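You operate a simulated robot arm through the tools that you are given. There is no shell and no other tool. Be economical: measure what you need, move in short steps, check, and stop when the job is done.

The job below is to be done with a simulated robot arm. You get a single attempt, and the scene is never put back.

Task
Clamp the taped carton and stick the matching label on its top.
Fine: free the holder's jaw, slide it up to the carton, lock its lever; press the label on.

The check looks at the end state, three seconds after you hand in, the way a careful person would. Anything else that was tipped, shoved, dropped, spilled or broken makes it a failure.

Robot
A 7-joint arm with a fingered hand on a trunk, on a base that drives. Base frame: it is fixed to the floor where the robot stands at the start and does not move with it; the origin is under the middle of the robot, x ahead of it, y to its left, z up; the surface under the hand at the start is at about z = 85. Readings come in cm, degrees, newtons and seconds.
Its first joint turns from -115.0 to 115.0 degrees. Places, roughly: flavour knob [60, -10, 120]; full [60, 30, 100]; help button [60, -20, 110]; jaw lever [70, 10, 100]; label [50, 125, 100]; packed button [60, 0, 90]; reject button [60, -10, 90]; zero knob [60, -20, 90]. Payload 5 kg.
The TCP is the grasp point between the finger pads, 3.2 cm short of the fingertips. In the tool frame z runs along the fingers and y along their closing line. Largest opening 16 cm; the body of the gripper starts 8.9 cm behind the TCP. The gripper is a hand of 4 fingers: y runs from the thumb to the fingers, the wrist lies at [0, 0, -26.7] in the tool frame.
Orientation is that of the tool frame in the base frame, as a unit quaternion [w, x, y, z]. With the fingers straight down and closing along the base's y, the tool's x points along the base's -x, its y along +y and its z along -z.

Tools
- The arm moves only by the tool servo_tool. Its argument "deltas" is a list of rows, each a list of 6 numbers: the shift along the base's x, y, z in cm, then the turn, a rotation vector about the base's x, y, z in degrees. In form: [[x, y, z, wx, wy, wz], ...]. A call has 1 to 10 rows; each row is the pose to reach, as a shift and turn from the pose commanded when the call began. Each row takes 0.2 s and may step no farther than 5 cm and 8.6 degrees from the row before; otherwise, the whole call is refused. Where a pose cannot be reached the arm comes as near as it can. A force on the tool above 90 N (or 10 N above the force at the start of the call, whichever is more), or a blocked arm, ends the call early, and 0.2 s more pass. In this call time passes only in rows, and 0.2 s behind the last. The reply holds the time, the measured pose of the TCP, the force on the tool along the base axes, the opening and the grip force, in the units named above and with some noise, with the torque about the TCP (base axes, N m) and any sound that the robot's microphone picked up.
- Cameras (640 x 400 px; columns grow to the right, rows downward): "scene" is now at [1.94, 22.36, 171.3]; the picture's right is [0.27, -0.96, 0.00], its down [-0.63, -0.18, -0.75] and it looks along [0.72, 0.20, -0.66] (base axes); focal length 287 px, centre (320, 200). "wrist" rides on the gripper at [8, -0.4, -11.4] in the tool frame; the picture's right is [0.05, 1.00, 0.00], its down [-0.82, 0.04, -0.58] and it looks along [-0.58, 0.03, 0.82] (tool axes); focal length 265 px, centre (320, 200). There is no depth. A picture from a camera that has moved, and an enlarged one, comes with that camera's place and axes in the base frame and with its lens.
- grab_frame(camera): a new picture of that camera. It takes no simulated time.
- slide_trunk(by): slides the trunk up (or, below 0, down) by that many cm; the arm and the scene camera ride with it, the base frame stays. It gives what a move gives, with no picture.
- base_move(legs): drives the robot by 1 to 6 legs, each [ahead, turn to the left] in cm and degrees, along the robot's own axes; the way and the turn of a leg run together, so that a leg with both is an arc; at most 150 cm and 180 degrees a leg. The arm and the cameras ride along, it lands a little off, and it stops where it bumps. It gives what a move gives.
- finger_targets(finger1, finger2, finger3, thumb_bend): sets how far each is bent, from 0 (flat) to 1 (curled in); at 0.3 the hand is open as for a grip, at 0.7 the pads meet at the TCP. One left out holds its place. A second passes; each finger stops where it meets its share of the squeeze, and holds until it gets a number again. It is the only way to open and close the hand. It gives what a move gives, with no picture; readings hold the bend of each and the force on the fingers (four entries, about 0 where the hand has none), thumb and palm.
- pan_tilt(pan, tilt): turns the head with the scene camera to pan (to the left, within 155 degrees either way) and tilt (down, from -29 to 69), counted from straight ahead of the robot. It gives what a move gives.
- enlarge(camera, box): a new picture of the part [left, top, right, bottom] of that camera's present view, enlarged. It takes no simulated time.
- finish_job(): hands the job in; it is judged then, once.

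Work in short steps. Places have to be worked out from the pictures, the camera data and where the tool is seen: move nearer, look again, correct. Check each grasp and each placing, and mend what went wrong. You have 120 turns and 78 pictures in all, those below and enlarged ones among them. Open the gripper and draw the arm clear of the work before you hand the job in, unless the task says otherwise; then end with one line.

The tools are called after "Request:" by a JSON object that holds its "api" and its "payload". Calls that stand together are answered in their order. servo_tool: Moves the arm, as the interface text tells. Its arguments: {"type":"object","properties":{"deltas":{"type":"array","items":{"type":"array","items":{"type":"number"}}}},"required":["deltas"]} The other tools are called the same way: slide_trunk (by) slides the trunk up or down; finger_targets (finger1, finger2, finger3, thumb_bend) moves the fingers one by one; base_move (legs) drives the base; pan_tilt (pan, tilt) turns the head that bears the scene camera; grab_frame (camera) takes a picture; enlarge (camera, box) takes an enlarged picture of a part of a camera's view; finish_job () hands the job in.

At the start:

```text
time: 0.0
tool_pos: [65.79, 24.16, 128.48]
tcp_rot: [0.0, 0.0, 1.0, 0.0]
wrist_force: [-0.1, -0.1, 0.2]
wrist_torque: [0.0, 0.0, -0.01]
gripper_width: 15.97
grip_force: 0.1
shape: jaw
bend: [0.3, 0.3, 0.3, 0.3]
finger forces: [0.0, 0.1, 0.0, 0.1, 0.0, 0.0]
trunk travel left (down, up): [-55.0, 44.0]
robot x, y, heading: [0.08, -0.05, 0.3]
head pan, tilt: [15.7, 41.2]
```

scene: 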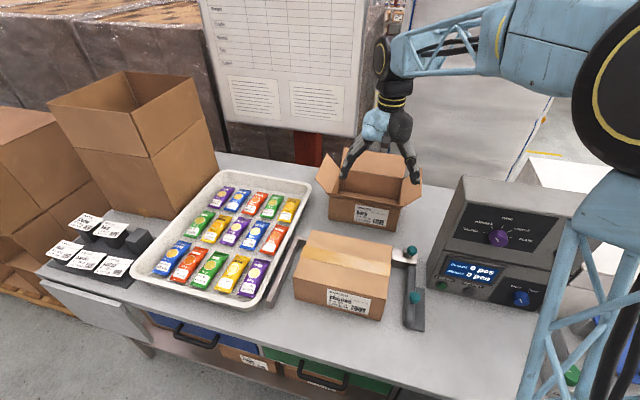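
wrist: 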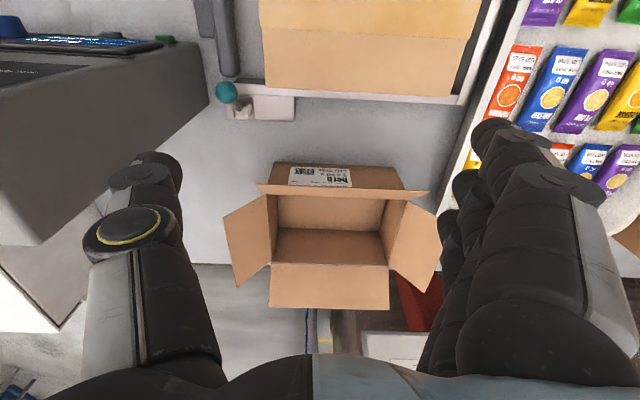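

I start by looking closely at the carton, the holder and the labels.

Request:
{"api": "enlarge", "payload": {"camera": "scene", "box": [250, 210, 450, 335]}}

Request:
{"api": "enlarge", "payload": {"camera": "scene", "box": [30, 200, 160, 290]}}

Request:
{"api": "enlarge", "payload": {"camera": "scene", "box": [420, 170, 580, 310]}}

```text
3.20 times, centred on (350, 272) of scene
camera zoom: at [1.94, 22.36, 171.3], right [0.27, -0.96, 0.0], down [-0.63, -0.18, -0.75], along [0.72, 0.2, -0.66], focal length 918 px, centre (224, -32)
```

zoom: 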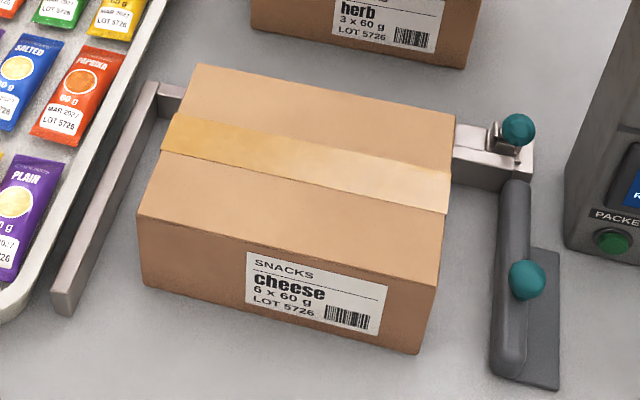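

```text
4.44 times, centred on (95, 245) of scene
camera zoom: at [1.94, 22.36, 171.3], right [0.27, -0.96, 0.0], down [-0.63, -0.18, -0.75], along [0.72, 0.2, -0.66], focal length 1276 px, centre (1320, 0)
```

zoom: 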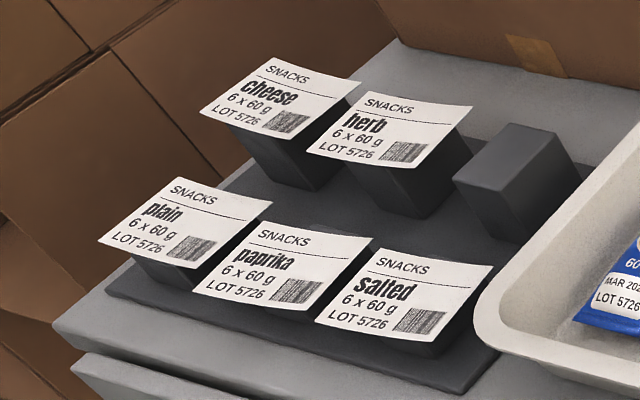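

```text
2.86 times, centred on (500, 240) of scene
camera zoom: at [1.94, 22.36, 171.3], right [0.27, -0.96, 0.0], down [-0.63, -0.18, -0.75], along [0.72, 0.2, -0.66], focal length 820 px, centre (-194, 86)
```

zoom: 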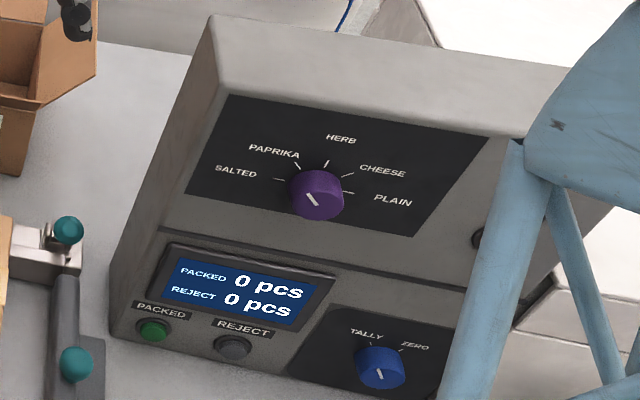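

The carton is "cheese"; the matching label is the one at the back left of the label rack. The carton spans about x 47–66, y 15–43, top near z 97; the jaw with two teal knobs lies on its right. I move the wrist camera over the jaw to see how it works.

Request:
{"api": "servo_tool", "payload": {"deltas": [[-3, -3.5, 0, 0, 0, 0], [-6, -7, 0, 0, 0, 0], [-9, -10.5, 0, 0, 0, 0], [-12, -14, 0, 0, 0, 0], [-14, -17, 0, 0, 0, 0]]}}

Request:
{"api": "grab_frame", "payload": {"camera": "wrist"}}

Request:
{"api": "grab_frame", "payload": {"camera": "scene"}}

```text
time: 1.2
tool_pos: [51.55, 7.21, 128.45]
tcp_rot: [0.001, 0.0, 1.0, 0.0]
wrist_force: [0.4, -0.2, 0.8]
wrist_torque: [-0.01, 0.02, 0.0]
gripper_width: 15.98
grip_force: 0.1
shape: jaw
bend: [0.3, 0.3, 0.3, 0.3]
finger forces: [0.1, 0.1, 0.0, 0.0, 0.0, 0.0]
trunk travel left (down, up): [-55.0, 44.0]
robot x, y, heading: [0.05, -0.17, -0.1]
head pan, tilt: [15.7, 41.2]
```

```text
72 pictures are left
camera wrist: at [43.52, 6.73, 139.82], right [-0.05, 1.0, 0.0], down [0.81, 0.04, 0.58], along [0.58, 0.03, -0.82], focal length 265 px, centre (320, 200)
```

wrist: 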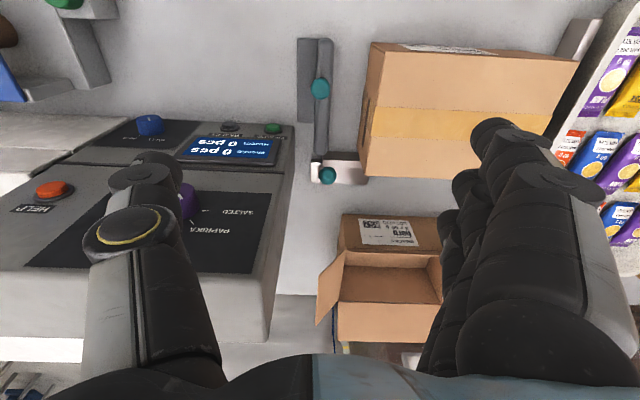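

```text
71 pictures are left
camera scene: at [1.88, 22.32, 171.31], right [0.27, -0.96, 0.0], down [-0.63, -0.18, -0.75], along [0.72, 0.2, -0.66], focal length 287 px, centre (320, 200)
```

scene: 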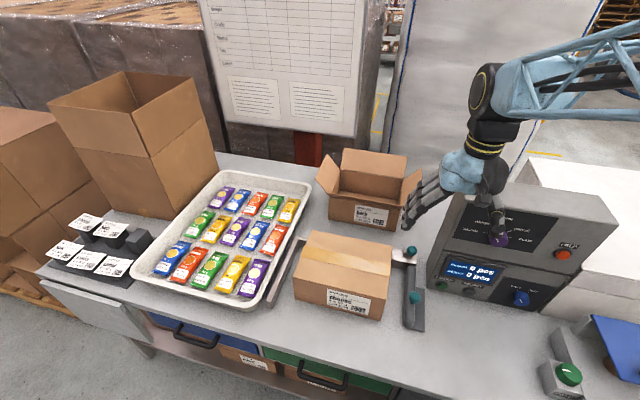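

Request:
{"api": "enlarge", "payload": {"camera": "wrist", "box": [270, 20, 400, 200]}}

Request:
{"api": "enlarge", "payload": {"camera": "scene", "box": [380, 230, 440, 340]}}

```text
2.22 times, centred on (335, 110) of wrist
camera zoom: at [43.52, 6.73, 139.82], right [-0.05, 1.0, 0.0], down [0.81, 0.04, 0.58], along [0.58, 0.03, -0.82], focal length 590 px, centre (287, 400)
```

zoom: 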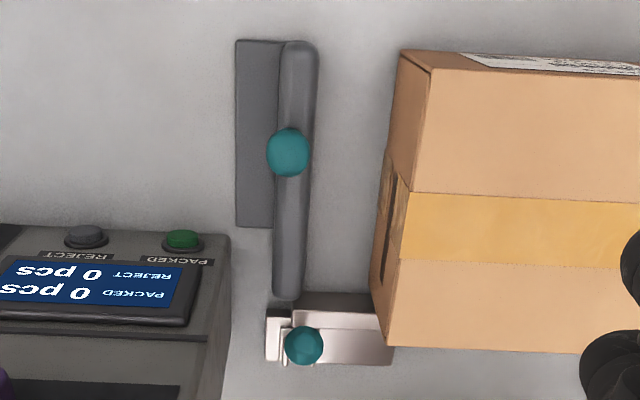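

```text
3.64 times, centred on (410, 285) of scene
camera zoom: at [1.88, 22.32, 171.31], right [0.27, -0.96, 0.0], down [-0.63, -0.18, -0.75], along [0.72, 0.2, -0.66], focal length 1044 px, centre (-7, -109)
```

zoom: 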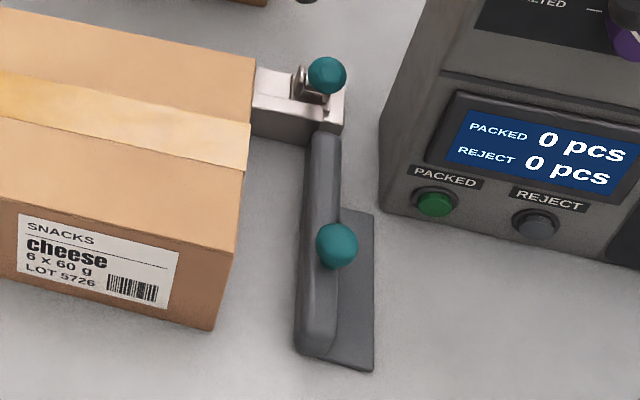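

The upper ball near (71, 9, 93) looks like a cam lever at the rail's end, and the lower one near (55, 6.5, 90) the jaw's knob. I go closer, above the carton's right edge and clear of the console, for a good look.

Request:
{"api": "servo_tool", "payload": {"deltas": [[2, 3, -3, 0, 0, 0], [4, 6, -6, 0, 0, 0], [6, 9, -9, 0, 0, 0], [6, 9, -13, 0, 0, 0], [6, 9, -17, 0, 0, 0], [6, 9, -20, 0, 0, 0]]}}

Request:
{"api": "grab_frame", "payload": {"camera": "wrist"}}

```text
time: 2.6
tool_pos: [57.76, 16.28, 108.3]
tcp_rot: [0.001, -0.001, 1.0, 0.0]
wrist_force: [0.7, 0.4, -0.5]
wrist_torque: [0.0, 0.03, -0.05]
gripper_width: 15.97
grip_force: 0.1
shape: jaw
bend: [0.3, 0.3, 0.3, 0.3]
finger forces: [0.0, 0.0, 0.0, 0.0, 0.0, 0.0]
trunk travel left (down, up): [-55.0, 44.0]
robot x, y, heading: [-0.05, -0.21, 0.0]
head pan, tilt: [15.7, 41.2]
```

```text
68 pictures are left
camera wrist: at [49.72, 15.81, 119.74], right [-0.05, 1.0, 0.0], down [0.81, 0.04, 0.58], along [0.58, 0.03, -0.82], focal length 265 px, centre (320, 200)
```

wrist: 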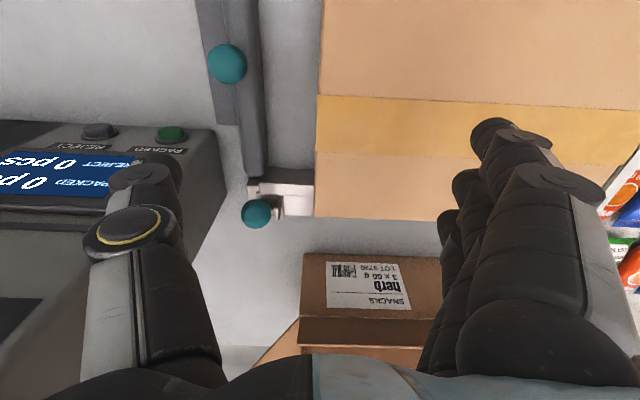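

Triangulated: lever ball ≈ (68.9, 9.5, 95.7), jaw knob ≈ (54.2, 7.4, 92.1). I enlarge to see the lever's shape.

Request:
{"api": "enlarge", "payload": {"camera": "wrist", "box": [200, 150, 330, 240]}}

Request:
{"api": "enlarge", "payload": {"camera": "scene", "box": [385, 235, 435, 270]}}

```text
4.44 times, centred on (265, 195) of wrist
camera zoom: at [49.72, 15.81, 119.74], right [-0.05, 1.0, 0.0], down [0.81, 0.04, 0.58], along [0.58, 0.03, -0.82], focal length 1180 px, centre (564, 222)
```

zoom: 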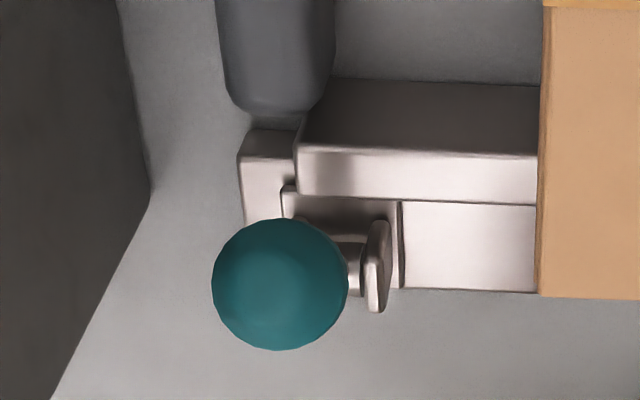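

```text
11.43 times, centred on (410, 252) of scene
camera zoom: at [2.0, 22.38, 171.3], right [0.27, -0.96, 0.0], down [-0.63, -0.18, -0.75], along [0.72, 0.2, -0.66], focal length 3280 px, centre (-709, -400)
```

zoom: 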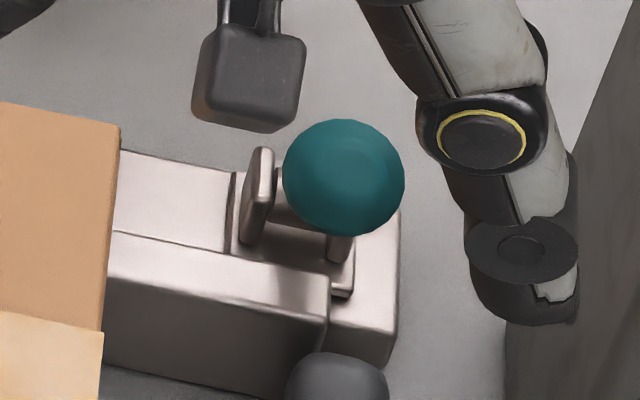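

The lever has a pivot along y in a clevis on the rail, with the ball above it. I turn the hand so it closes along x (camera on the +y side) and look at the lever from the side.

Request:
{"api": "servo_tool", "payload": {"deltas": [[0, 1, 2, 0, 0, -8.5], [1, 2, 4, 0, 0, -17], [2, 3, 6, 0, 0, -25.5], [3, 4, 6, 0, 0, -34], [4, 5, 6, 0, 0, -42.5], [5, 6, 6, 0, 0, -51], [6, 6, 6, 0, 0, -59.5], [7, 6, 6, 0, 0, -68], [8, 6, 6, 0, 0, -76.5], [8, 6, 6, 0, 0, -85]]}}

Request:
{"api": "grab_frame", "payload": {"camera": "wrist"}}

```text
time: 4.8
tool_pos: [65.72, 22.16, 114.45]
tcp_rot: [0.0, 0.676, 0.737, -0.001]
wrist_force: [0.5, 0.0, 0.2]
wrist_torque: [0.0, 0.05, 0.0]
gripper_width: 16.0
grip_force: 0.0
shape: jaw
bend: [0.3, 0.3, 0.3, 0.3]
finger forces: [0.1, 0.1, 0.1, 0.0, 0.1, 0.0]
trunk travel left (down, up): [-55.0, 44.0]
robot x, y, heading: [0.21, -0.19, -0.0]
head pan, tilt: [15.7, 41.2]
```

```text
65 pictures are left
camera wrist: at [64.7, 30.1, 125.84], right [0.99, 0.14, 0.0], down [0.11, -0.81, 0.58], along [0.08, -0.57, -0.82], focal length 265 px, centre (320, 200)
```

wrist: 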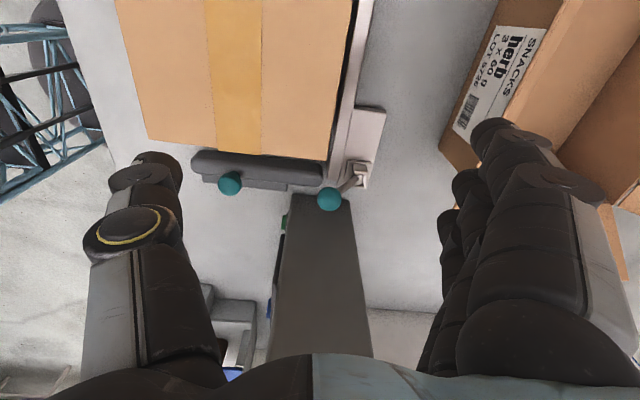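

Request:
{"api": "enlarge", "payload": {"camera": "wrist", "box": [180, 90, 420, 240]}}

```text
2.67 times, centred on (300, 165) of wrist
camera zoom: at [64.7, 30.1, 125.84], right [0.99, 0.14, 0.0], down [0.11, -0.81, 0.58], along [0.08, -0.57, -0.82], focal length 708 px, centre (373, 293)
```

zoom: 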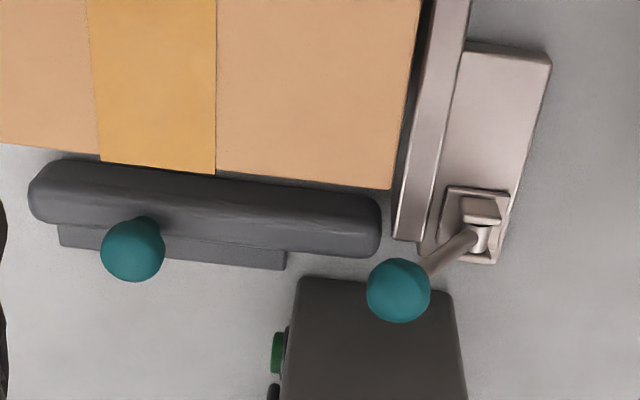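

The lever pivots at ≈(74, 10, 90) and leans 45° toward the robot; the ball is at ≈(68.9, 9.5, 95.7). I half close the hand and go above the ball.

Request:
{"api": "finger_targets", "payload": {"finger1": 0.45, "finger2": 0.45, "finger3": 0.45, "thumb_bend": 0.45}}

Request:
{"api": "servo_tool", "payload": {"deltas": [[1, -4, 0, 0, 0, -5], [2, -8, 0, 0, 0, -5], [3.2, -12.6, -2, 0, 0, -5], [3.2, -12.6, -6, 0, 0, -5]]}}

Request:
{"api": "grab_frame", "payload": {"camera": "wrist"}}

Request:
{"api": "grab_frame", "payload": {"camera": "scene"}}

```text
time: 5.8
tool_pos: [65.78, 22.26, 114.46]
tcp_rot: [0.0, 0.676, 0.737, -0.001]
wrist_force: [-0.7, -0.1, 0.9]
wrist_torque: [0.02, 0.01, 0.01]
gripper_width: 11.22
grip_force: 0.1
shape: fingers
bend: [0.45, 0.45, 0.45, 0.45]
finger forces: [0.0, 0.1, 0.0, 0.0, 0.0, 0.0]
trunk travel left (down, up): [-55.0, 44.0]
robot x, y, heading: [-0.03, -0.18, 0.1]
head pan, tilt: [15.7, 41.2]
```

```text
refused: row 3 steps farther than a row can; nothing moved
```

```text
63 pictures are left
camera wrist: at [64.68, 30.1, 125.84], right [0.99, 0.14, 0.0], down [0.11, -0.81, 0.58], along [0.08, -0.57, -0.82], focal length 265 px, centre (320, 200)
```

wrist: 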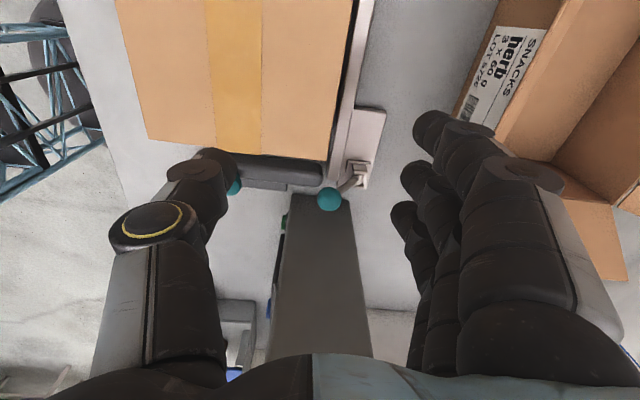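

```text
62 pictures are left
camera scene: at [1.94, 22.36, 171.3], right [0.27, -0.96, 0.0], down [-0.63, -0.18, -0.75], along [0.72, 0.2, -0.66], focal length 287 px, centre (320, 200)
```

scene: 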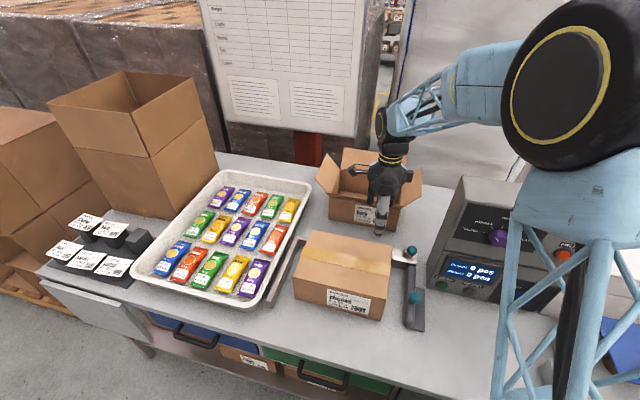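

Row 3 was too long; I repeat the approach with shorter steps.

Request:
{"api": "servo_tool", "payload": {"deltas": [[1, -3, 0, 0, 0, -2], [2, -6, 0, 0, 0, -5], [3, -9, 0, 0, 0, -5], [3.2, -12.6, -1, 0, 0, -5], [3.2, -12.6, -5.5, 0, 0, -5]]}}

Request:
{"api": "grab_frame", "payload": {"camera": "wrist"}}

Request:
{"api": "enlarge", "payload": {"camera": "scene", "box": [340, 170, 500, 290]}}

```text
time: 7.0
tool_pos: [69.07, 9.57, 108.92]
tcp_rot: [0.0, 0.708, 0.706, -0.001]
wrist_force: [-0.4, -0.1, 0.1]
wrist_torque: [0.0, -0.03, 0.01]
gripper_width: 11.22
grip_force: 0.0
shape: fingers
bend: [0.45, 0.45, 0.45, 0.45]
finger forces: [0.0, 0.1, 0.0, 0.1, 0.0, 0.0]
trunk travel left (down, up): [-55.0, 44.0]
robot x, y, heading: [0.1, -0.16, 0.1]
head pan, tilt: [15.7, 41.2]
```

```text
61 pictures are left
camera wrist: at [68.71, 17.59, 120.37], right [1.0, 0.05, 0.0], down [0.04, -0.81, 0.58], along [0.03, -0.58, -0.82], focal length 265 px, centre (320, 200)
```

wrist: 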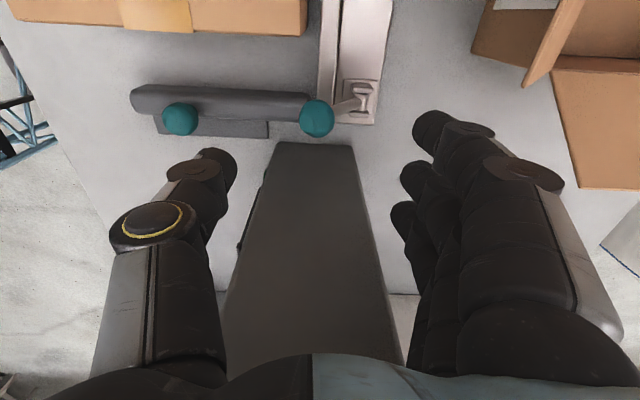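

```text
3.33 times, centred on (420, 230) of scene
camera zoom: at [2.01, 22.38, 171.29], right [0.27, -0.96, 0.0], down [-0.64, -0.18, -0.75], along [0.72, 0.2, -0.66], focal length 957 px, centre (-13, 100)
```

zoom: 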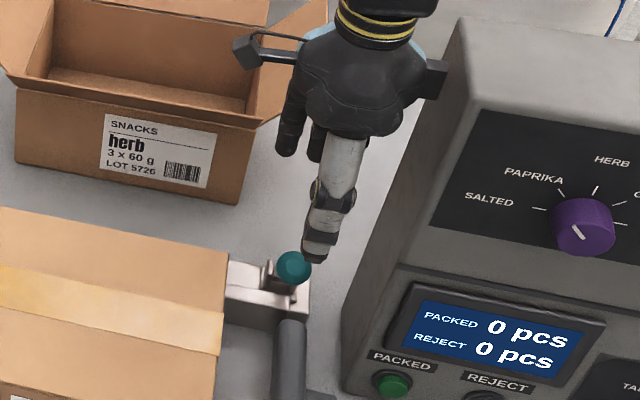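

The ball is exactly under the TCP. I lower to z ≈ 96.5 and close gently on the ball.

Request:
{"api": "servo_tool", "payload": {"deltas": [[0, 0, -4, 0, 0, 0], [0, 0, -8, 0, 0, 0], [0, 0, -11, 0, 0, 0], [0, 0, -12.3, 0, 0, 0]]}}

Request:
{"api": "finger_targets", "payload": {"finger1": 0.66, "finger2": 0.66, "finger3": 0.66, "thumb_bend": 0.66}}

Request:
{"api": "grab_frame", "payload": {"camera": "wrist"}}

```text
time: 8.0
tool_pos: [68.94, 9.56, 96.58]
tcp_rot: [0.0, 0.707, 0.707, 0.0]
wrist_force: [0.4, 0.5, 0.0]
wrist_torque: [-0.01, 0.03, -0.01]
gripper_width: 11.19
grip_force: 0.1
shape: fingers
bend: [0.45, 0.45, 0.45, 0.45]
finger forces: [0.0, 0.0, 0.1, 0.0, 0.0, 0.1]
trunk travel left (down, up): [-55.0, 44.0]
robot x, y, heading: [0.05, -0.13, -0.3]
head pan, tilt: [15.7, 41.2]
```

```text
time: 9.0
tool_pos: [68.93, 9.66, 96.66]
tcp_rot: [0.001, 0.707, 0.707, -0.001]
wrist_force: [3.0, -0.1, -0.3]
wrist_torque: [0.04, -0.22, 0.0]
gripper_width: 3.76
grip_force: 4.8
shape: fingers
bend: [0.66, 0.6, 0.66, 0.65]
finger forces: [0.0, 6.7, 0.0, 0.0, 3.9, 0.1]
trunk travel left (down, up): [-55.0, 44.0]
robot x, y, heading: [0.24, -0.03, -0.1]
head pan, tilt: [15.7, 41.2]
```

```text
59 pictures are left
camera wrist: at [68.52, 17.61, 108.09], right [1.0, 0.05, 0.0], down [0.04, -0.81, 0.58], along [0.03, -0.58, -0.82], focal length 265 px, centre (320, 200)
```

wrist: 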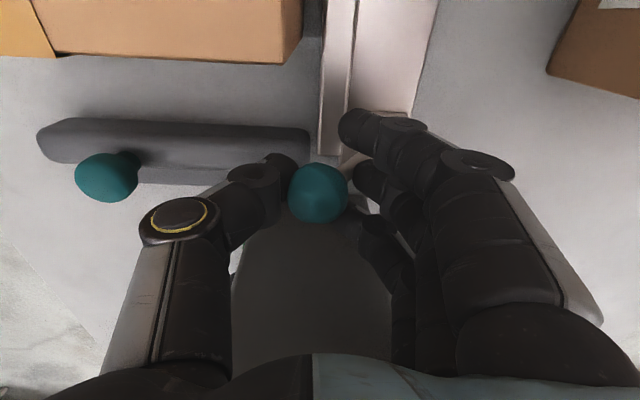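

The ball is held. I test-swing the lever up and away (+x) about its pivot, watching the force.

Request:
{"api": "servo_tool", "payload": {"deltas": [[0.5, 0, 0.4, 0, 0, 0], [1.05, 0, 0.8, 0, 0, 0]]}}

```text
time: 9.6
tool_pos: [69.92, 9.56, 97.47]
tcp_rot: [0.001, 0.707, 0.707, 0.0]
wrist_force: [-2.7, -0.3, -0.6]
wrist_torque: [0.03, -0.01, 0.05]
gripper_width: 3.77
grip_force: 3.6
shape: fingers
bend: [0.66, 0.63, 0.66, 0.65]
finger forces: [0.1, 2.4, 0.1, 0.0, 4.6, 0.0]
trunk travel left (down, up): [-55.0, 44.0]
robot x, y, heading: [-0.21, 0.26, 0.0]
head pan, tilt: [15.7, 41.2]
```

Little resistance; I carry on along the arc.

Request:
{"api": "servo_tool", "payload": {"deltas": [[0.6, 0, 0.35, 0, 0, 0], [1.2, 0, 0.6, 0, 0, 0], [1.8, 0, 0.8, 0, 0, 0], [2.45, 0, 1.0, 0, 0, 0], [3.1, 0, 1.1, 0, 0, 0], [3.75, 0, 1.15, 0, 0, 0]]}}

Request:
{"api": "grab_frame", "payload": {"camera": "wrist"}}

```text
time: 11.0
tool_pos: [73.82, 9.56, 98.49]
tcp_rot: [0.0, 0.707, 0.707, -0.001]
wrist_force: [-2.4, 0.6, -5.4]
wrist_torque: [-0.02, 0.12, 0.01]
gripper_width: 3.61
grip_force: 3.7
shape: fingers
bend: [0.66, 0.63, 0.66, 0.65]
finger forces: [0.0, 4.4, 0.0, 0.1, 2.6, 0.1]
trunk travel left (down, up): [-55.0, 44.0]
robot x, y, heading: [0.2, 0.14, -0.2]
head pan, tilt: [15.7, 41.2]
```

```text
58 pictures are left
camera wrist: at [73.38, 17.55, 109.97], right [1.0, 0.05, 0.0], down [0.04, -0.81, 0.58], along [0.03, -0.58, -0.82], focal length 265 px, centre (320, 200)
```

wrist: 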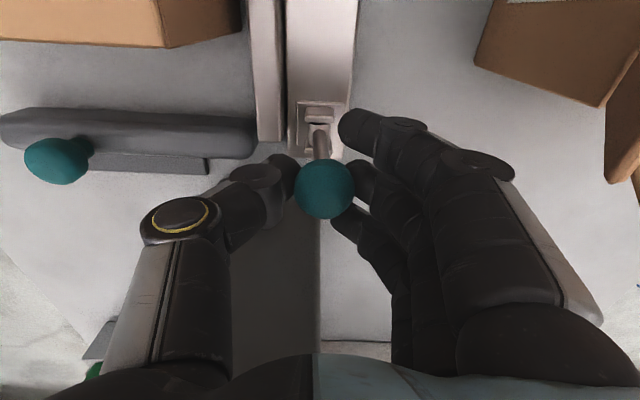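

The lever is now upright and turns freely. I continue over to the far side, watching for a stop.

Request:
{"api": "servo_tool", "payload": {"deltas": [[0.7, 0, -0.1, 0, 0, 0], [1.4, 0, -0.3, 0, 0, 0], [2.1, 0, -0.55, 0, 0, 0], [2.8, 0, -0.85, 0, 0, 0], [3.4, 0, -1.15, 0, 0, 0], [4.0, 0, -1.5, 0, 0, 0], [4.6, 0, -2.0, 0, 0, 0], [5.2, 0, -2.5, 0, 0, 0]]}}

Request:
{"api": "grab_frame", "payload": {"camera": "wrist"}}

```text
time: 12.8
tool_pos: [78.57, 9.5, 96.62]
tcp_rot: [0.002, 0.707, 0.707, 0.002]
wrist_force: [-22.8, -1.3, 50.2]
wrist_torque: [-0.06, 1.77, 0.04]
gripper_width: 4.16
grip_force: 25.1
shape: fingers
bend: [0.66, 0.65, 0.66, 0.67]
finger forces: [0.0, 0.7, 0.1, 0.1, 48.5, 0.1]
trunk travel left (down, up): [-55.0, 44.0]
robot x, y, heading: [-0.31, -0.02, -0.1]
head pan, tilt: [15.7, 41.2]
```

```text
57 pictures are left
camera wrist: at [78.2, 17.58, 108.12], right [1.0, 0.05, 0.0], down [0.04, -0.82, 0.58], along [0.03, -0.58, -0.82], focal length 265 px, centre (320, 200)
```

wrist: 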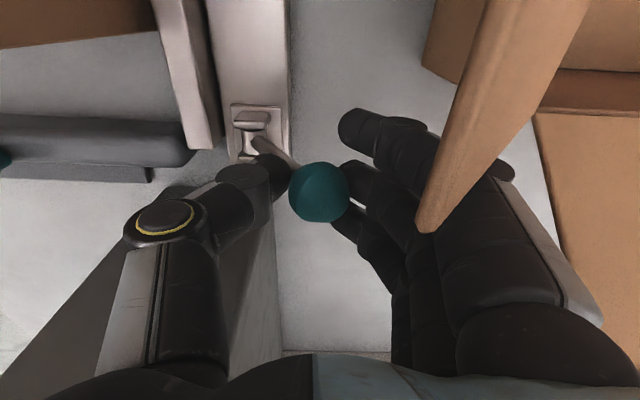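

A stop at about 36° beyond upright: the lever has gone over fully, so the jaw should be free. I relax the push, open the hand a bit and rise.

Request:
{"api": "servo_tool", "payload": {"deltas": [[-0.5, 0, 0.5, 0, 0, 0]]}}

Request:
{"api": "finger_targets", "payload": {"finger1": 0.52, "finger2": 0.52, "finger3": 0.52, "thumb_bend": 0.45}}

Request:
{"api": "servo_tool", "payload": {"deltas": [[-0.5, 0, 4, 0, 0, 0], [-1, 0, 8, 0, 0, 0], [-4, 0, 12, 0, 0, 0], [-8, 0, 14, 0, 0, 0]]}}

Request:
{"api": "grab_frame", "payload": {"camera": "wrist"}}

Request:
{"api": "grab_frame", "payload": {"camera": "scene"}}

```text
time: 13.2
tool_pos: [78.34, 9.52, 96.64]
tcp_rot: [0.001, 0.708, 0.707, 0.0]
wrist_force: [-11.5, 0.9, 30.8]
wrist_torque: [0.03, 0.93, 0.02]
gripper_width: 3.91
grip_force: 16.1
shape: fingers
bend: [0.66, 0.64, 0.66, 0.67]
finger forces: [0.0, 2.3, 0.0, 0.0, 29.2, 0.1]
trunk travel left (down, up): [-55.0, 44.0]
robot x, y, heading: [0.16, 0.1, -0.1]
head pan, tilt: [15.7, 41.2]
```

```text
time: 14.2
tool_pos: [78.49, 9.56, 96.61]
tcp_rot: [-0.001, 0.707, 0.707, -0.001]
wrist_force: [0.2, 0.2, 0.0]
wrist_torque: [0.0, 0.02, 0.0]
gripper_width: 9.66
grip_force: 0.1
shape: fingers
bend: [0.52, 0.52, 0.52, 0.45]
finger forces: [0.0, 0.0, 0.0, 0.0, 0.0, 0.0]
trunk travel left (down, up): [-55.0, 44.0]
robot x, y, heading: [-0.07, 0.04, -0.1]
head pan, tilt: [15.7, 41.2]
```

```text
time: 15.2
tool_pos: [70.29, 9.49, 110.45]
tcp_rot: [0.001, 0.707, 0.707, 0.001]
wrist_force: [-0.5, -0.1, 0.5]
wrist_torque: [-0.01, -0.08, 0.04]
gripper_width: 9.66
grip_force: 0.1
shape: fingers
bend: [0.52, 0.52, 0.52, 0.45]
finger forces: [0.0, 0.0, 0.0, 0.0, 0.1, 0.1]
trunk travel left (down, up): [-55.0, 44.0]
robot x, y, heading: [-0.07, -0.11, 0.2]
head pan, tilt: [15.7, 41.2]
```

```text
56 pictures are left
camera wrist: at [69.89, 17.61, 122.04], right [1.0, 0.05, 0.0], down [0.04, -0.81, 0.58], along [0.03, -0.58, -0.82], focal length 265 px, centre (320, 200)
```

wrist: 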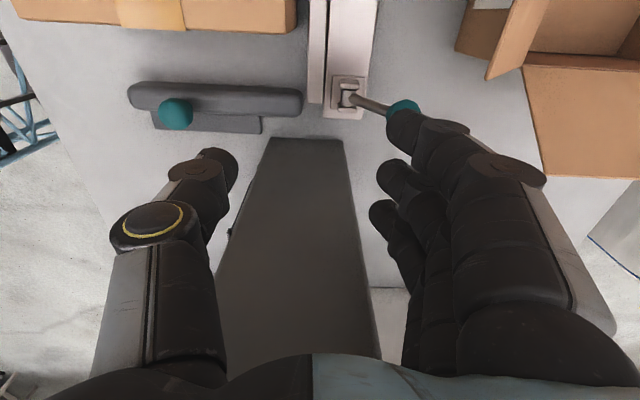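

```text
55 pictures are left
camera scene: at [1.81, 22.34, 171.31], right [0.27, -0.96, 0.0], down [-0.63, -0.18, -0.75], along [0.73, 0.2, -0.66], focal length 287 px, centre (320, 200)
```

scene: 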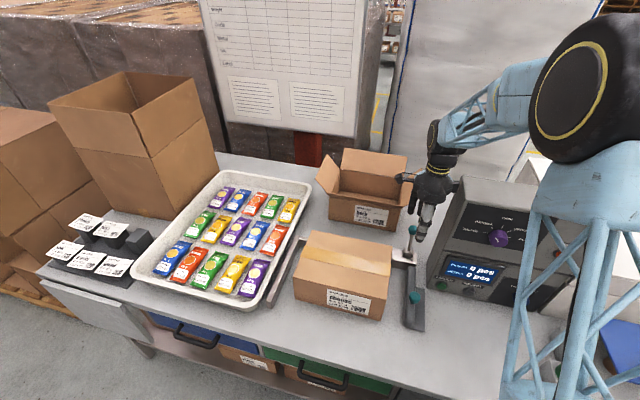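

The lever now leans away and the knob is unchanged at (54.2, 7.4, 92.1). I close the hand to a fist and bring it beside the knob's right (−y) side, still high, to push the jaw with it.

Request:
{"api": "servo_tool", "payload": {"deltas": [[-4, 0, 1, 0, 0, 0], [-8, 0, 1, 0, 0, 0], [-12, 0, 1, 0, 0, 0], [-16, -2, 1, 0, 0, 0], [-17.3, -5, 1, 0, 0, 0], [-17.3, -8.5, 1, 0, 0, 0]]}}

Request:
{"api": "finger_targets", "payload": {"finger1": 0.7, "finger2": 0.7, "finger3": 0.7, "thumb_bend": 0.68}}

Request:
{"api": "grab_frame", "payload": {"camera": "wrist"}}

Request:
{"api": "enlarge", "payload": {"camera": "scene", "box": [340, 170, 580, 350]}}

```text
time: 16.6
tool_pos: [53.24, 0.92, 111.57]
tcp_rot: [0.0, 0.707, 0.708, 0.0]
wrist_force: [-0.6, -0.5, 0.2]
wrist_torque: [0.0, -0.01, -0.01]
gripper_width: 9.66
grip_force: 0.1
shape: fingers
bend: [0.52, 0.52, 0.52, 0.45]
finger forces: [0.0, 0.1, 0.1, 0.1, 0.0, 0.1]
trunk travel left (down, up): [-55.0, 44.0]
robot x, y, heading: [0.13, -0.41, 0.2]
head pan, tilt: [15.7, 41.2]
```

```text
time: 17.6
tool_pos: [53.28, 1.04, 111.62]
tcp_rot: [0.001, 0.707, 0.707, -0.001]
wrist_force: [-0.1, -0.3, 0.4]
wrist_torque: [0.01, -0.01, -0.02]
gripper_width: 2.6
grip_force: 0.0
shape: fingers
bend: [0.7, 0.7, 0.7, 0.68]
finger forces: [0.0, 0.0, 0.1, 0.1, 0.0, 0.0]
trunk travel left (down, up): [-55.0, 44.0]
robot x, y, heading: [0.03, 0.25, 0.1]
head pan, tilt: [15.7, 41.2]
```

```text
54 pictures are left
camera wrist: at [52.82, 9.04, 123.03], right [1.0, 0.05, 0.0], down [0.04, -0.81, 0.58], along [0.03, -0.58, -0.82], focal length 265 px, centre (320, 200)
```

wrist: 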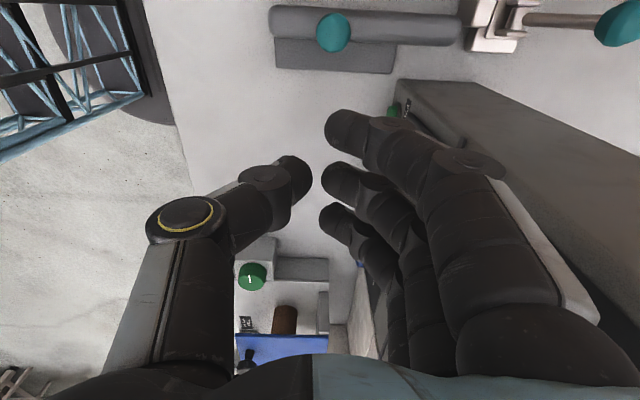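

```text
2.22 times, centred on (460, 260) of scene
camera zoom: at [1.94, 22.34, 171.31], right [0.27, -0.96, 0.0], down [-0.63, -0.18, -0.75], along [0.72, 0.2, -0.66], focal length 638 px, centre (9, 67)
```

zoom: 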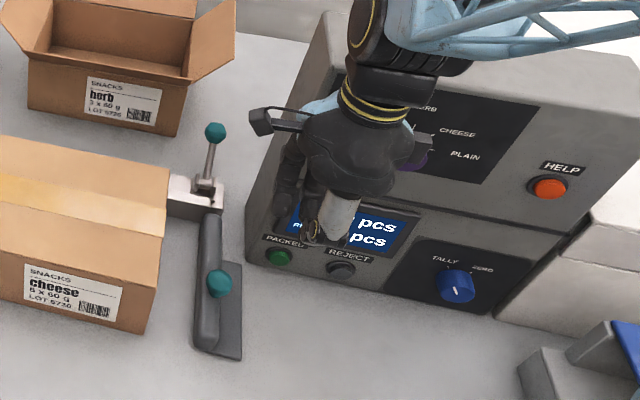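

The leading finger lies ≈2.8 cm left of the TCP, at the knob's x. I lower so its tip passes the knob's right side (knob edge at y≈5.5).

Request:
{"api": "servo_tool", "payload": {"deltas": [[-0.8, -0.5, -4.5, 0, 0, 0], [-0.8, -0.5, -9, 0, 0, 0], [-0.8, -0.5, -13, 0, 0, 0], [-0.8, -0.5, -16, 0, 0, 0], [-0.8, -0.5, -18.4, 0, 0, 0]]}}

Request:
{"api": "grab_frame", "payload": {"camera": "wrist"}}

```text
time: 18.8
tool_pos: [52.49, 0.59, 93.17]
tcp_rot: [0.001, 0.707, 0.707, -0.001]
wrist_force: [0.2, -0.3, 0.0]
wrist_torque: [0.01, 0.02, -0.02]
gripper_width: 2.6
grip_force: 0.0
shape: fingers
bend: [0.7, 0.7, 0.7, 0.68]
finger forces: [0.0, 0.0, 0.0, 0.0, 0.0, 0.0]
trunk travel left (down, up): [-55.0, 44.0]
robot x, y, heading: [0.38, 0.08, -0.1]
head pan, tilt: [15.7, 41.2]
```

```text
52 pictures are left
camera wrist: at [52.07, 8.56, 104.57], right [1.0, 0.05, 0.0], down [0.04, -0.81, 0.58], along [0.03, -0.58, -0.82], focal length 265 px, centre (320, 200)
```

wrist: 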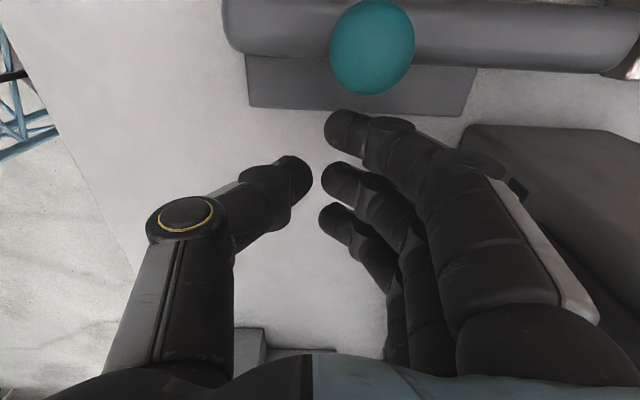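

The finger sits just beside the knob. I push in +y in small steps and watch the force.

Request:
{"api": "servo_tool", "payload": {"deltas": [[0.8, 0.5, 0, 0, 0, 0], [0.8, 1.0, 0, 0, 0, 0], [0.8, 1.5, 0, 0, 0, 0], [0.8, 2.0, 0, 0, 0, 0], [0.8, 2.5, 0, 0, 0, 0]]}}

Request:
{"api": "grab_frame", "payload": {"camera": "wrist"}}

```text
time: 20.0
tool_pos: [53.16, 3.02, 93.15]
tcp_rot: [0.001, 0.707, 0.707, -0.001]
wrist_force: [0.1, -0.7, -0.5]
wrist_torque: [-0.02, 0.02, 0.0]
gripper_width: 2.61
grip_force: 0.3
shape: fingers
bend: [0.7, 0.7, 0.7, 0.68]
finger forces: [0.5, 0.0, 0.1, 0.1, 0.0, 0.0]
trunk travel left (down, up): [-55.0, 44.0]
robot x, y, heading: [0.22, 0.02, 0.0]
head pan, tilt: [15.7, 41.2]
```

```text
51 pictures are left
camera wrist: at [52.75, 11.05, 104.59], right [1.0, 0.05, 0.0], down [0.04, -0.81, 0.58], along [0.03, -0.58, -0.82], focal length 265 px, centre (320, 200)
```

wrist: 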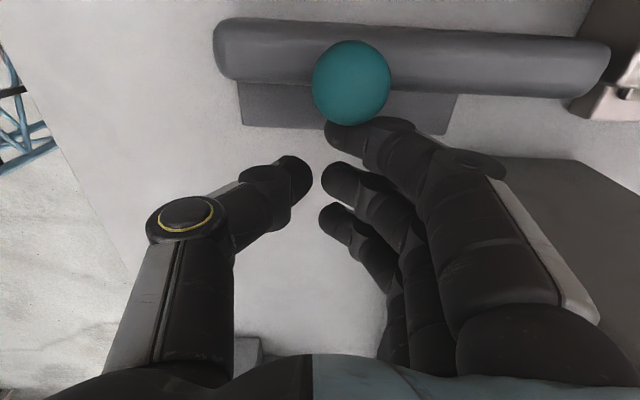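

Just touching, finger 1 carries the first load. I push on.

Request:
{"api": "servo_tool", "payload": {"deltas": [[0, 0.4, 0, 0, 0, 0], [0, 0.8, 0, 0, 0, 0], [0, 1.2, 0, 0, 0, 0], [0, 1.6, 0, 0, 0, 0], [0, 2.0, 0, 0, 0, 0]]}}

Request:
{"api": "grab_frame", "payload": {"camera": "wrist"}}

```text
time: 21.2
tool_pos: [53.13, 5.06, 93.13]
tcp_rot: [0.0, 0.707, 0.707, 0.0]
wrist_force: [0.1, -0.4, -1.2]
wrist_torque: [-0.02, 0.03, -0.03]
gripper_width: 2.61
grip_force: 0.8
shape: fingers
bend: [0.7, 0.7, 0.7, 0.68]
finger forces: [0.9, 0.0, 0.0, 0.0, 0.0, 0.0]
trunk travel left (down, up): [-55.0, 44.0]
robot x, y, heading: [-0.03, -0.21, -0.0]
head pan, tilt: [15.7, 41.2]
```

```text
50 pictures are left
camera wrist: at [52.76, 13.06, 104.62], right [1.0, 0.05, 0.0], down [0.04, -0.81, 0.58], along [0.03, -0.58, -0.82], focal length 265 px, centre (320, 200)
```

wrist: 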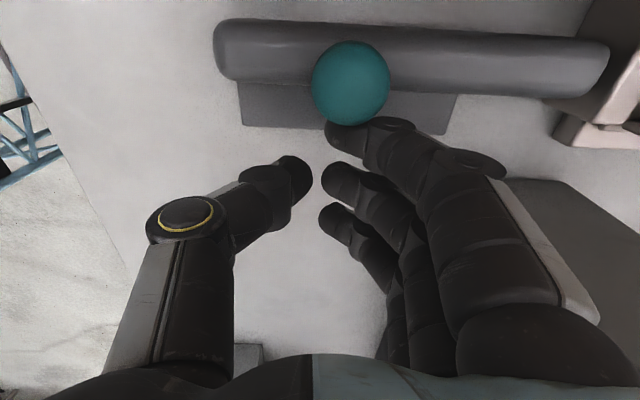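

The jaw slides freely now. About 2.5 cm remain to the carton; I push on slowly.

Request:
{"api": "servo_tool", "payload": {"deltas": [[0, 0.4, 0, 0, 0, 0], [0, 0.8, 0, 0, 0, 0], [0, 1.2, 0, 0, 0, 0], [0, 1.6, 0, 0, 0, 0], [0, 1.9, 0, 0, 0, 0]]}}

Request:
{"api": "grab_frame", "payload": {"camera": "wrist"}}

Request:
{"api": "enlarge", "payload": {"camera": "scene", "box": [250, 210, 450, 335]}}

```text
time: 22.4
tool_pos: [53.15, 6.99, 93.25]
tcp_rot: [0.001, 0.707, 0.707, 0.0]
wrist_force: [0.6, -0.9, -0.8]
wrist_torque: [-0.03, 0.01, 0.01]
gripper_width: 2.62
grip_force: 0.0
shape: fingers
bend: [0.7, 0.7, 0.7, 0.68]
finger forces: [1.0, 0.1, 0.0, 0.0, 0.0, 0.0]
trunk travel left (down, up): [-55.0, 44.0]
robot x, y, heading: [0.06, 0.34, -0.2]
head pan, tilt: [15.7, 41.2]
```

```text
49 pictures are left
camera wrist: at [52.75, 14.98, 104.63], right [1.0, 0.05, 0.0], down [0.04, -0.81, 0.58], along [0.03, -0.58, -0.82], focal length 265 px, centre (320, 200)
```

wrist: 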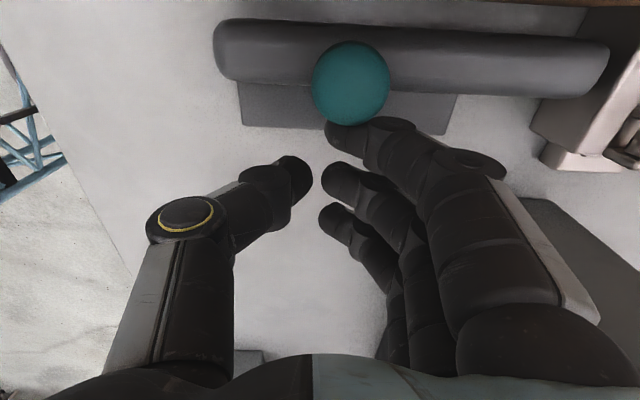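

```text
3.20 times, centred on (350, 272) of scene
camera zoom: at [1.95, 22.35, 171.3], right [0.27, -0.96, 0.0], down [-0.63, -0.18, -0.75], along [0.72, 0.2, -0.66], focal length 918 px, centre (224, -32)
```

zoom: 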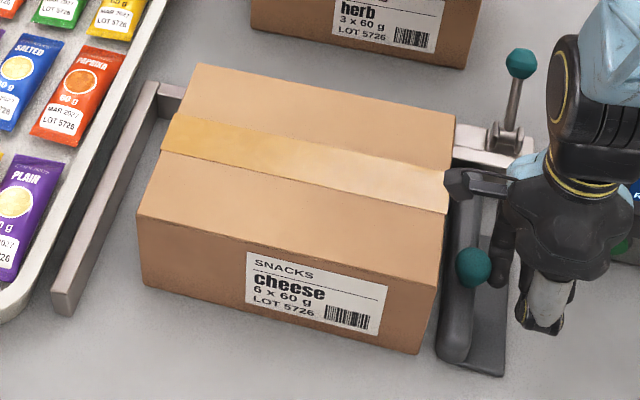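

The jaw is almost at the carton, but there is still a gap of some 5 cm between carton and the left fence, so a true clamp needs the carton pushed against the fence. I continue in small steps.

Request:
{"api": "servo_tool", "payload": {"deltas": [[0, 0.3, 0, 0, 0, 0], [0, 0.6, 0, 0, 0, 0], [0, 0.9, 0, 0, 0, 0], [0, 1.2, 0, 0, 0, 0], [0, 1.5, 0, 0, 0, 0]]}}

Request:
{"api": "enlarge", "payload": {"camera": "scene", "box": [250, 210, 450, 335]}}

```text
time: 23.6
tool_pos: [53.17, 8.5, 93.18]
tcp_rot: [0.001, 0.707, 0.707, 0.0]
wrist_force: [-0.3, -1.8, 0.2]
wrist_torque: [-0.02, 0.02, -0.04]
gripper_width: 2.6
grip_force: 1.1
shape: fingers
bend: [0.7, 0.7, 0.7, 0.68]
finger forces: [1.4, 0.0, 0.1, 0.0, 0.1, 0.1]
trunk travel left (down, up): [-55.0, 44.0]
robot x, y, heading: [0.17, 0.33, 0.0]
head pan, tilt: [15.7, 41.2]
```

```text
3.20 times, centred on (350, 272) of scene
camera zoom: at [1.94, 22.34, 171.31], right [0.27, -0.96, 0.0], down [-0.63, -0.18, -0.75], along [0.72, 0.2, -0.66], focal length 918 px, centre (224, -32)
```

zoom: 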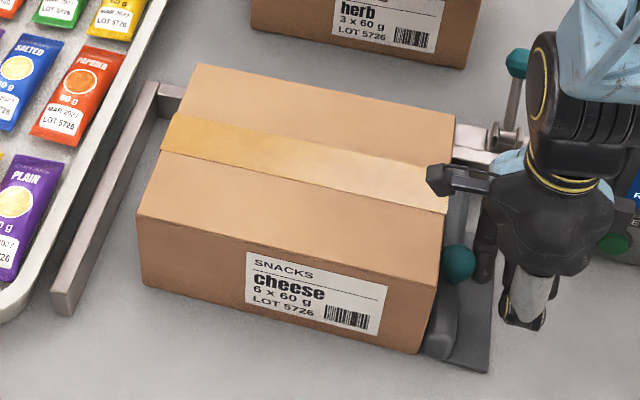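

No carton movement yet; the jaw is about to touch. I continue.

Request:
{"api": "servo_tool", "payload": {"deltas": [[0, 0.3, 0, 0, 0, 0], [0, 0.6, 0, 0, 0, 0], [0, 0.9, 0, 0, 0, 0], [0, 1.2, 0, 0, 0, 0], [0, 1.5, 0, 0, 0, 0]]}}

Request:
{"api": "enlarge", "payload": {"camera": "scene", "box": [250, 210, 450, 335]}}

```text
time: 24.8
tool_pos: [53.18, 10.02, 93.26]
tcp_rot: [0.001, 0.707, 0.707, -0.001]
wrist_force: [0.2, -2.0, -0.9]
wrist_torque: [-0.05, 0.0, -0.06]
gripper_width: 2.66
grip_force: 1.1
shape: fingers
bend: [0.7, 0.7, 0.7, 0.68]
finger forces: [2.2, 0.0, 0.1, 0.0, 0.1, 0.1]
trunk travel left (down, up): [-55.0, 44.0]
robot x, y, heading: [-0.18, 0.06, -0.0]
head pan, tilt: [15.7, 41.2]
```

```text
3.20 times, centred on (350, 272) of scene
camera zoom: at [1.95, 22.34, 171.31], right [0.27, -0.96, 0.0], down [-0.63, -0.18, -0.75], along [0.72, 0.2, -0.66], focal length 918 px, centre (224, -32)
```

zoom: 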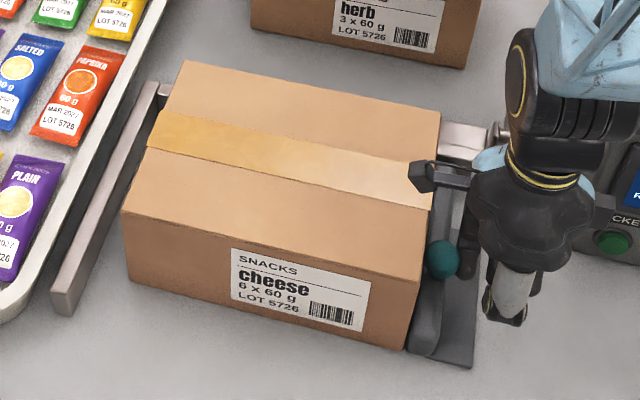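

The carton now slides with the jaw (only ~2 N) toward the fence, staying square. I keep pushing until the fence stops it.

Request:
{"api": "servo_tool", "payload": {"deltas": [[0, 0.3, 0, 0, 0, 0], [0, 0.6, 0, 0, 0, 0], [0, 0.9, 0, 0, 0, 0], [0, 1.2, 0, 0, 0, 0], [0, 1.5, 0, 0, 0, 0], [0, 1.8, 0, 0, 0, 0], [0, 2.0, 0, 0, 0, 0]]}}

Request:
{"api": "enlarge", "payload": {"camera": "scene", "box": [250, 210, 450, 335]}}

```text
time: 26.4
tool_pos: [53.24, 12.07, 93.05]
tcp_rot: [0.001, 0.707, 0.707, -0.001]
wrist_force: [-1.1, -2.0, -1.0]
wrist_torque: [-0.07, 0.03, -0.08]
gripper_width: 2.63
grip_force: 1.0
shape: fingers
bend: [0.69, 0.7, 0.7, 0.68]
finger forces: [2.7, 0.1, 0.0, 0.0, 0.0, 0.0]
trunk travel left (down, up): [-55.0, 44.0]
robot x, y, heading: [0.15, -0.0, -0.2]
head pan, tilt: [15.7, 41.2]
```

```text
3.20 times, centred on (350, 272) of scene
camera zoom: at [1.95, 22.34, 171.31], right [0.27, -0.96, 0.0], down [-0.63, -0.18, -0.75], along [0.72, 0.2, -0.66], focal length 918 px, centre (224, -32)
```

zoom: 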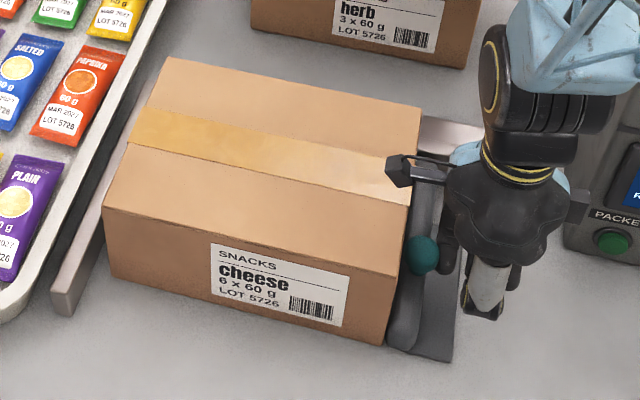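

Roughly 2 cm remain. I continue in smaller steps.

Request:
{"api": "servo_tool", "payload": {"deltas": [[0, 0.3, 0, 0, 0, 0], [0, 0.6, 0, 0, 0, 0], [0, 0.9, 0, 0, 0, 0], [0, 1.2, 0, 0, 0, 0], [0, 1.5, 0, 0, 0, 0]]}}

Request:
{"api": "enlarge", "payload": {"camera": "scene", "box": [250, 210, 450, 335]}}

```text
time: 27.6
tool_pos: [53.3, 13.55, 93.28]
tcp_rot: [-0.001, 0.707, 0.707, -0.002]
wrist_force: [1.3, -1.6, -0.7]
wrist_torque: [-0.04, 0.01, -0.03]
gripper_width: 2.66
grip_force: 1.0
shape: fingers
bend: [0.69, 0.7, 0.7, 0.68]
finger forces: [2.3, 0.0, 0.1, 0.1, 0.0, 0.0]
trunk travel left (down, up): [-55.0, 44.0]
robot x, y, heading: [0.33, 0.4, -0.2]
head pan, tilt: [15.7, 41.2]
```

```text
3.20 times, centred on (350, 272) of scene
camera zoom: at [1.95, 22.34, 171.3], right [0.27, -0.96, 0.0], down [-0.63, -0.18, -0.75], along [0.72, 0.2, -0.66], focal length 918 px, centre (224, -32)
```

zoom: 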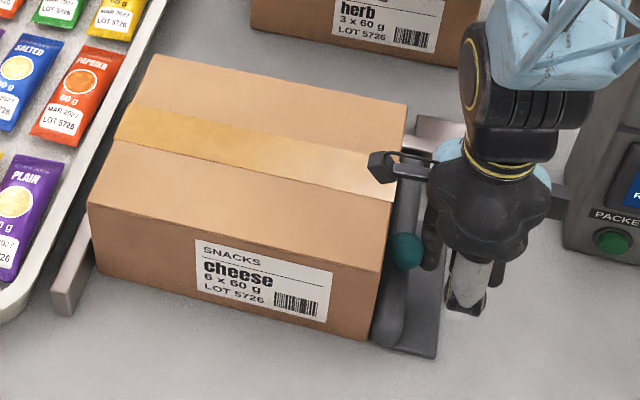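

About 1 cm left. Smaller steps still.

Request:
{"api": "servo_tool", "payload": {"deltas": [[0, 0.25, 0, 0, 0, 0], [0, 0.5, 0, 0, 0, 0], [0, 0.75, 0, 0, 0, 0]]}}

```text
time: 28.4
tool_pos: [53.13, 14.23, 93.2]
tcp_rot: [0.0, 0.708, 0.707, -0.002]
wrist_force: [-0.7, -5.2, -1.7]
wrist_torque: [-0.11, 0.04, -0.07]
gripper_width: 2.68
grip_force: 1.8
shape: fingers
bend: [0.69, 0.7, 0.7, 0.68]
finger forces: [4.5, 0.0, 0.0, 0.0, 0.0, 0.0]
trunk travel left (down, up): [-55.0, 44.0]
robot x, y, heading: [-0.39, 0.14, -0.4]
head pan, tilt: [15.7, 41.2]
```

Request:
{"api": "servo_tool", "payload": {"deltas": [[0, 0.2, 0, 0, 0, 0], [0, 0.4, 0, 0, 0, 0]]}}

Request:
{"api": "enlarge", "payload": {"camera": "scene", "box": [250, 210, 450, 335]}}

```text
time: 29.0
tool_pos: [53.16, 14.36, 93.18]
tcp_rot: [0.0, 0.708, 0.706, -0.001]
wrist_force: [0.6, -22.3, -3.3]
wrist_torque: [-0.35, 0.1, -0.39]
gripper_width: 2.69
grip_force: 9.6
shape: fingers
bend: [0.69, 0.7, 0.7, 0.68]
finger forces: [18.7, 0.0, 0.0, 0.0, 0.0, 0.1]
trunk travel left (down, up): [-55.0, 44.0]
robot x, y, heading: [0.06, -0.08, 0.1]
head pan, tilt: [15.7, 41.2]
```

```text
3.20 times, centred on (350, 272) of scene
camera zoom: at [1.99, 22.16, 171.33], right [0.27, -0.96, 0.0], down [-0.63, -0.18, -0.75], along [0.72, 0.2, -0.66], focal length 918 px, centre (224, -32)
```

zoom: 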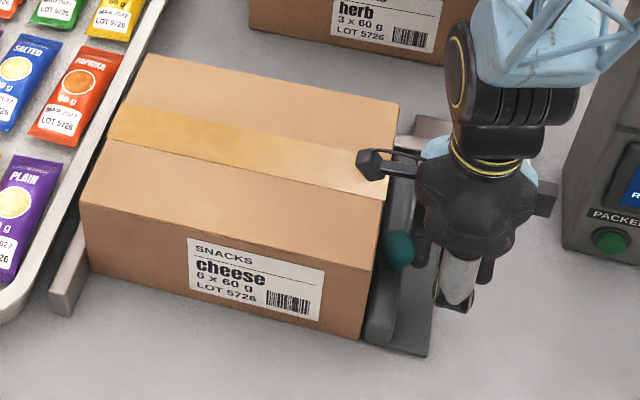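

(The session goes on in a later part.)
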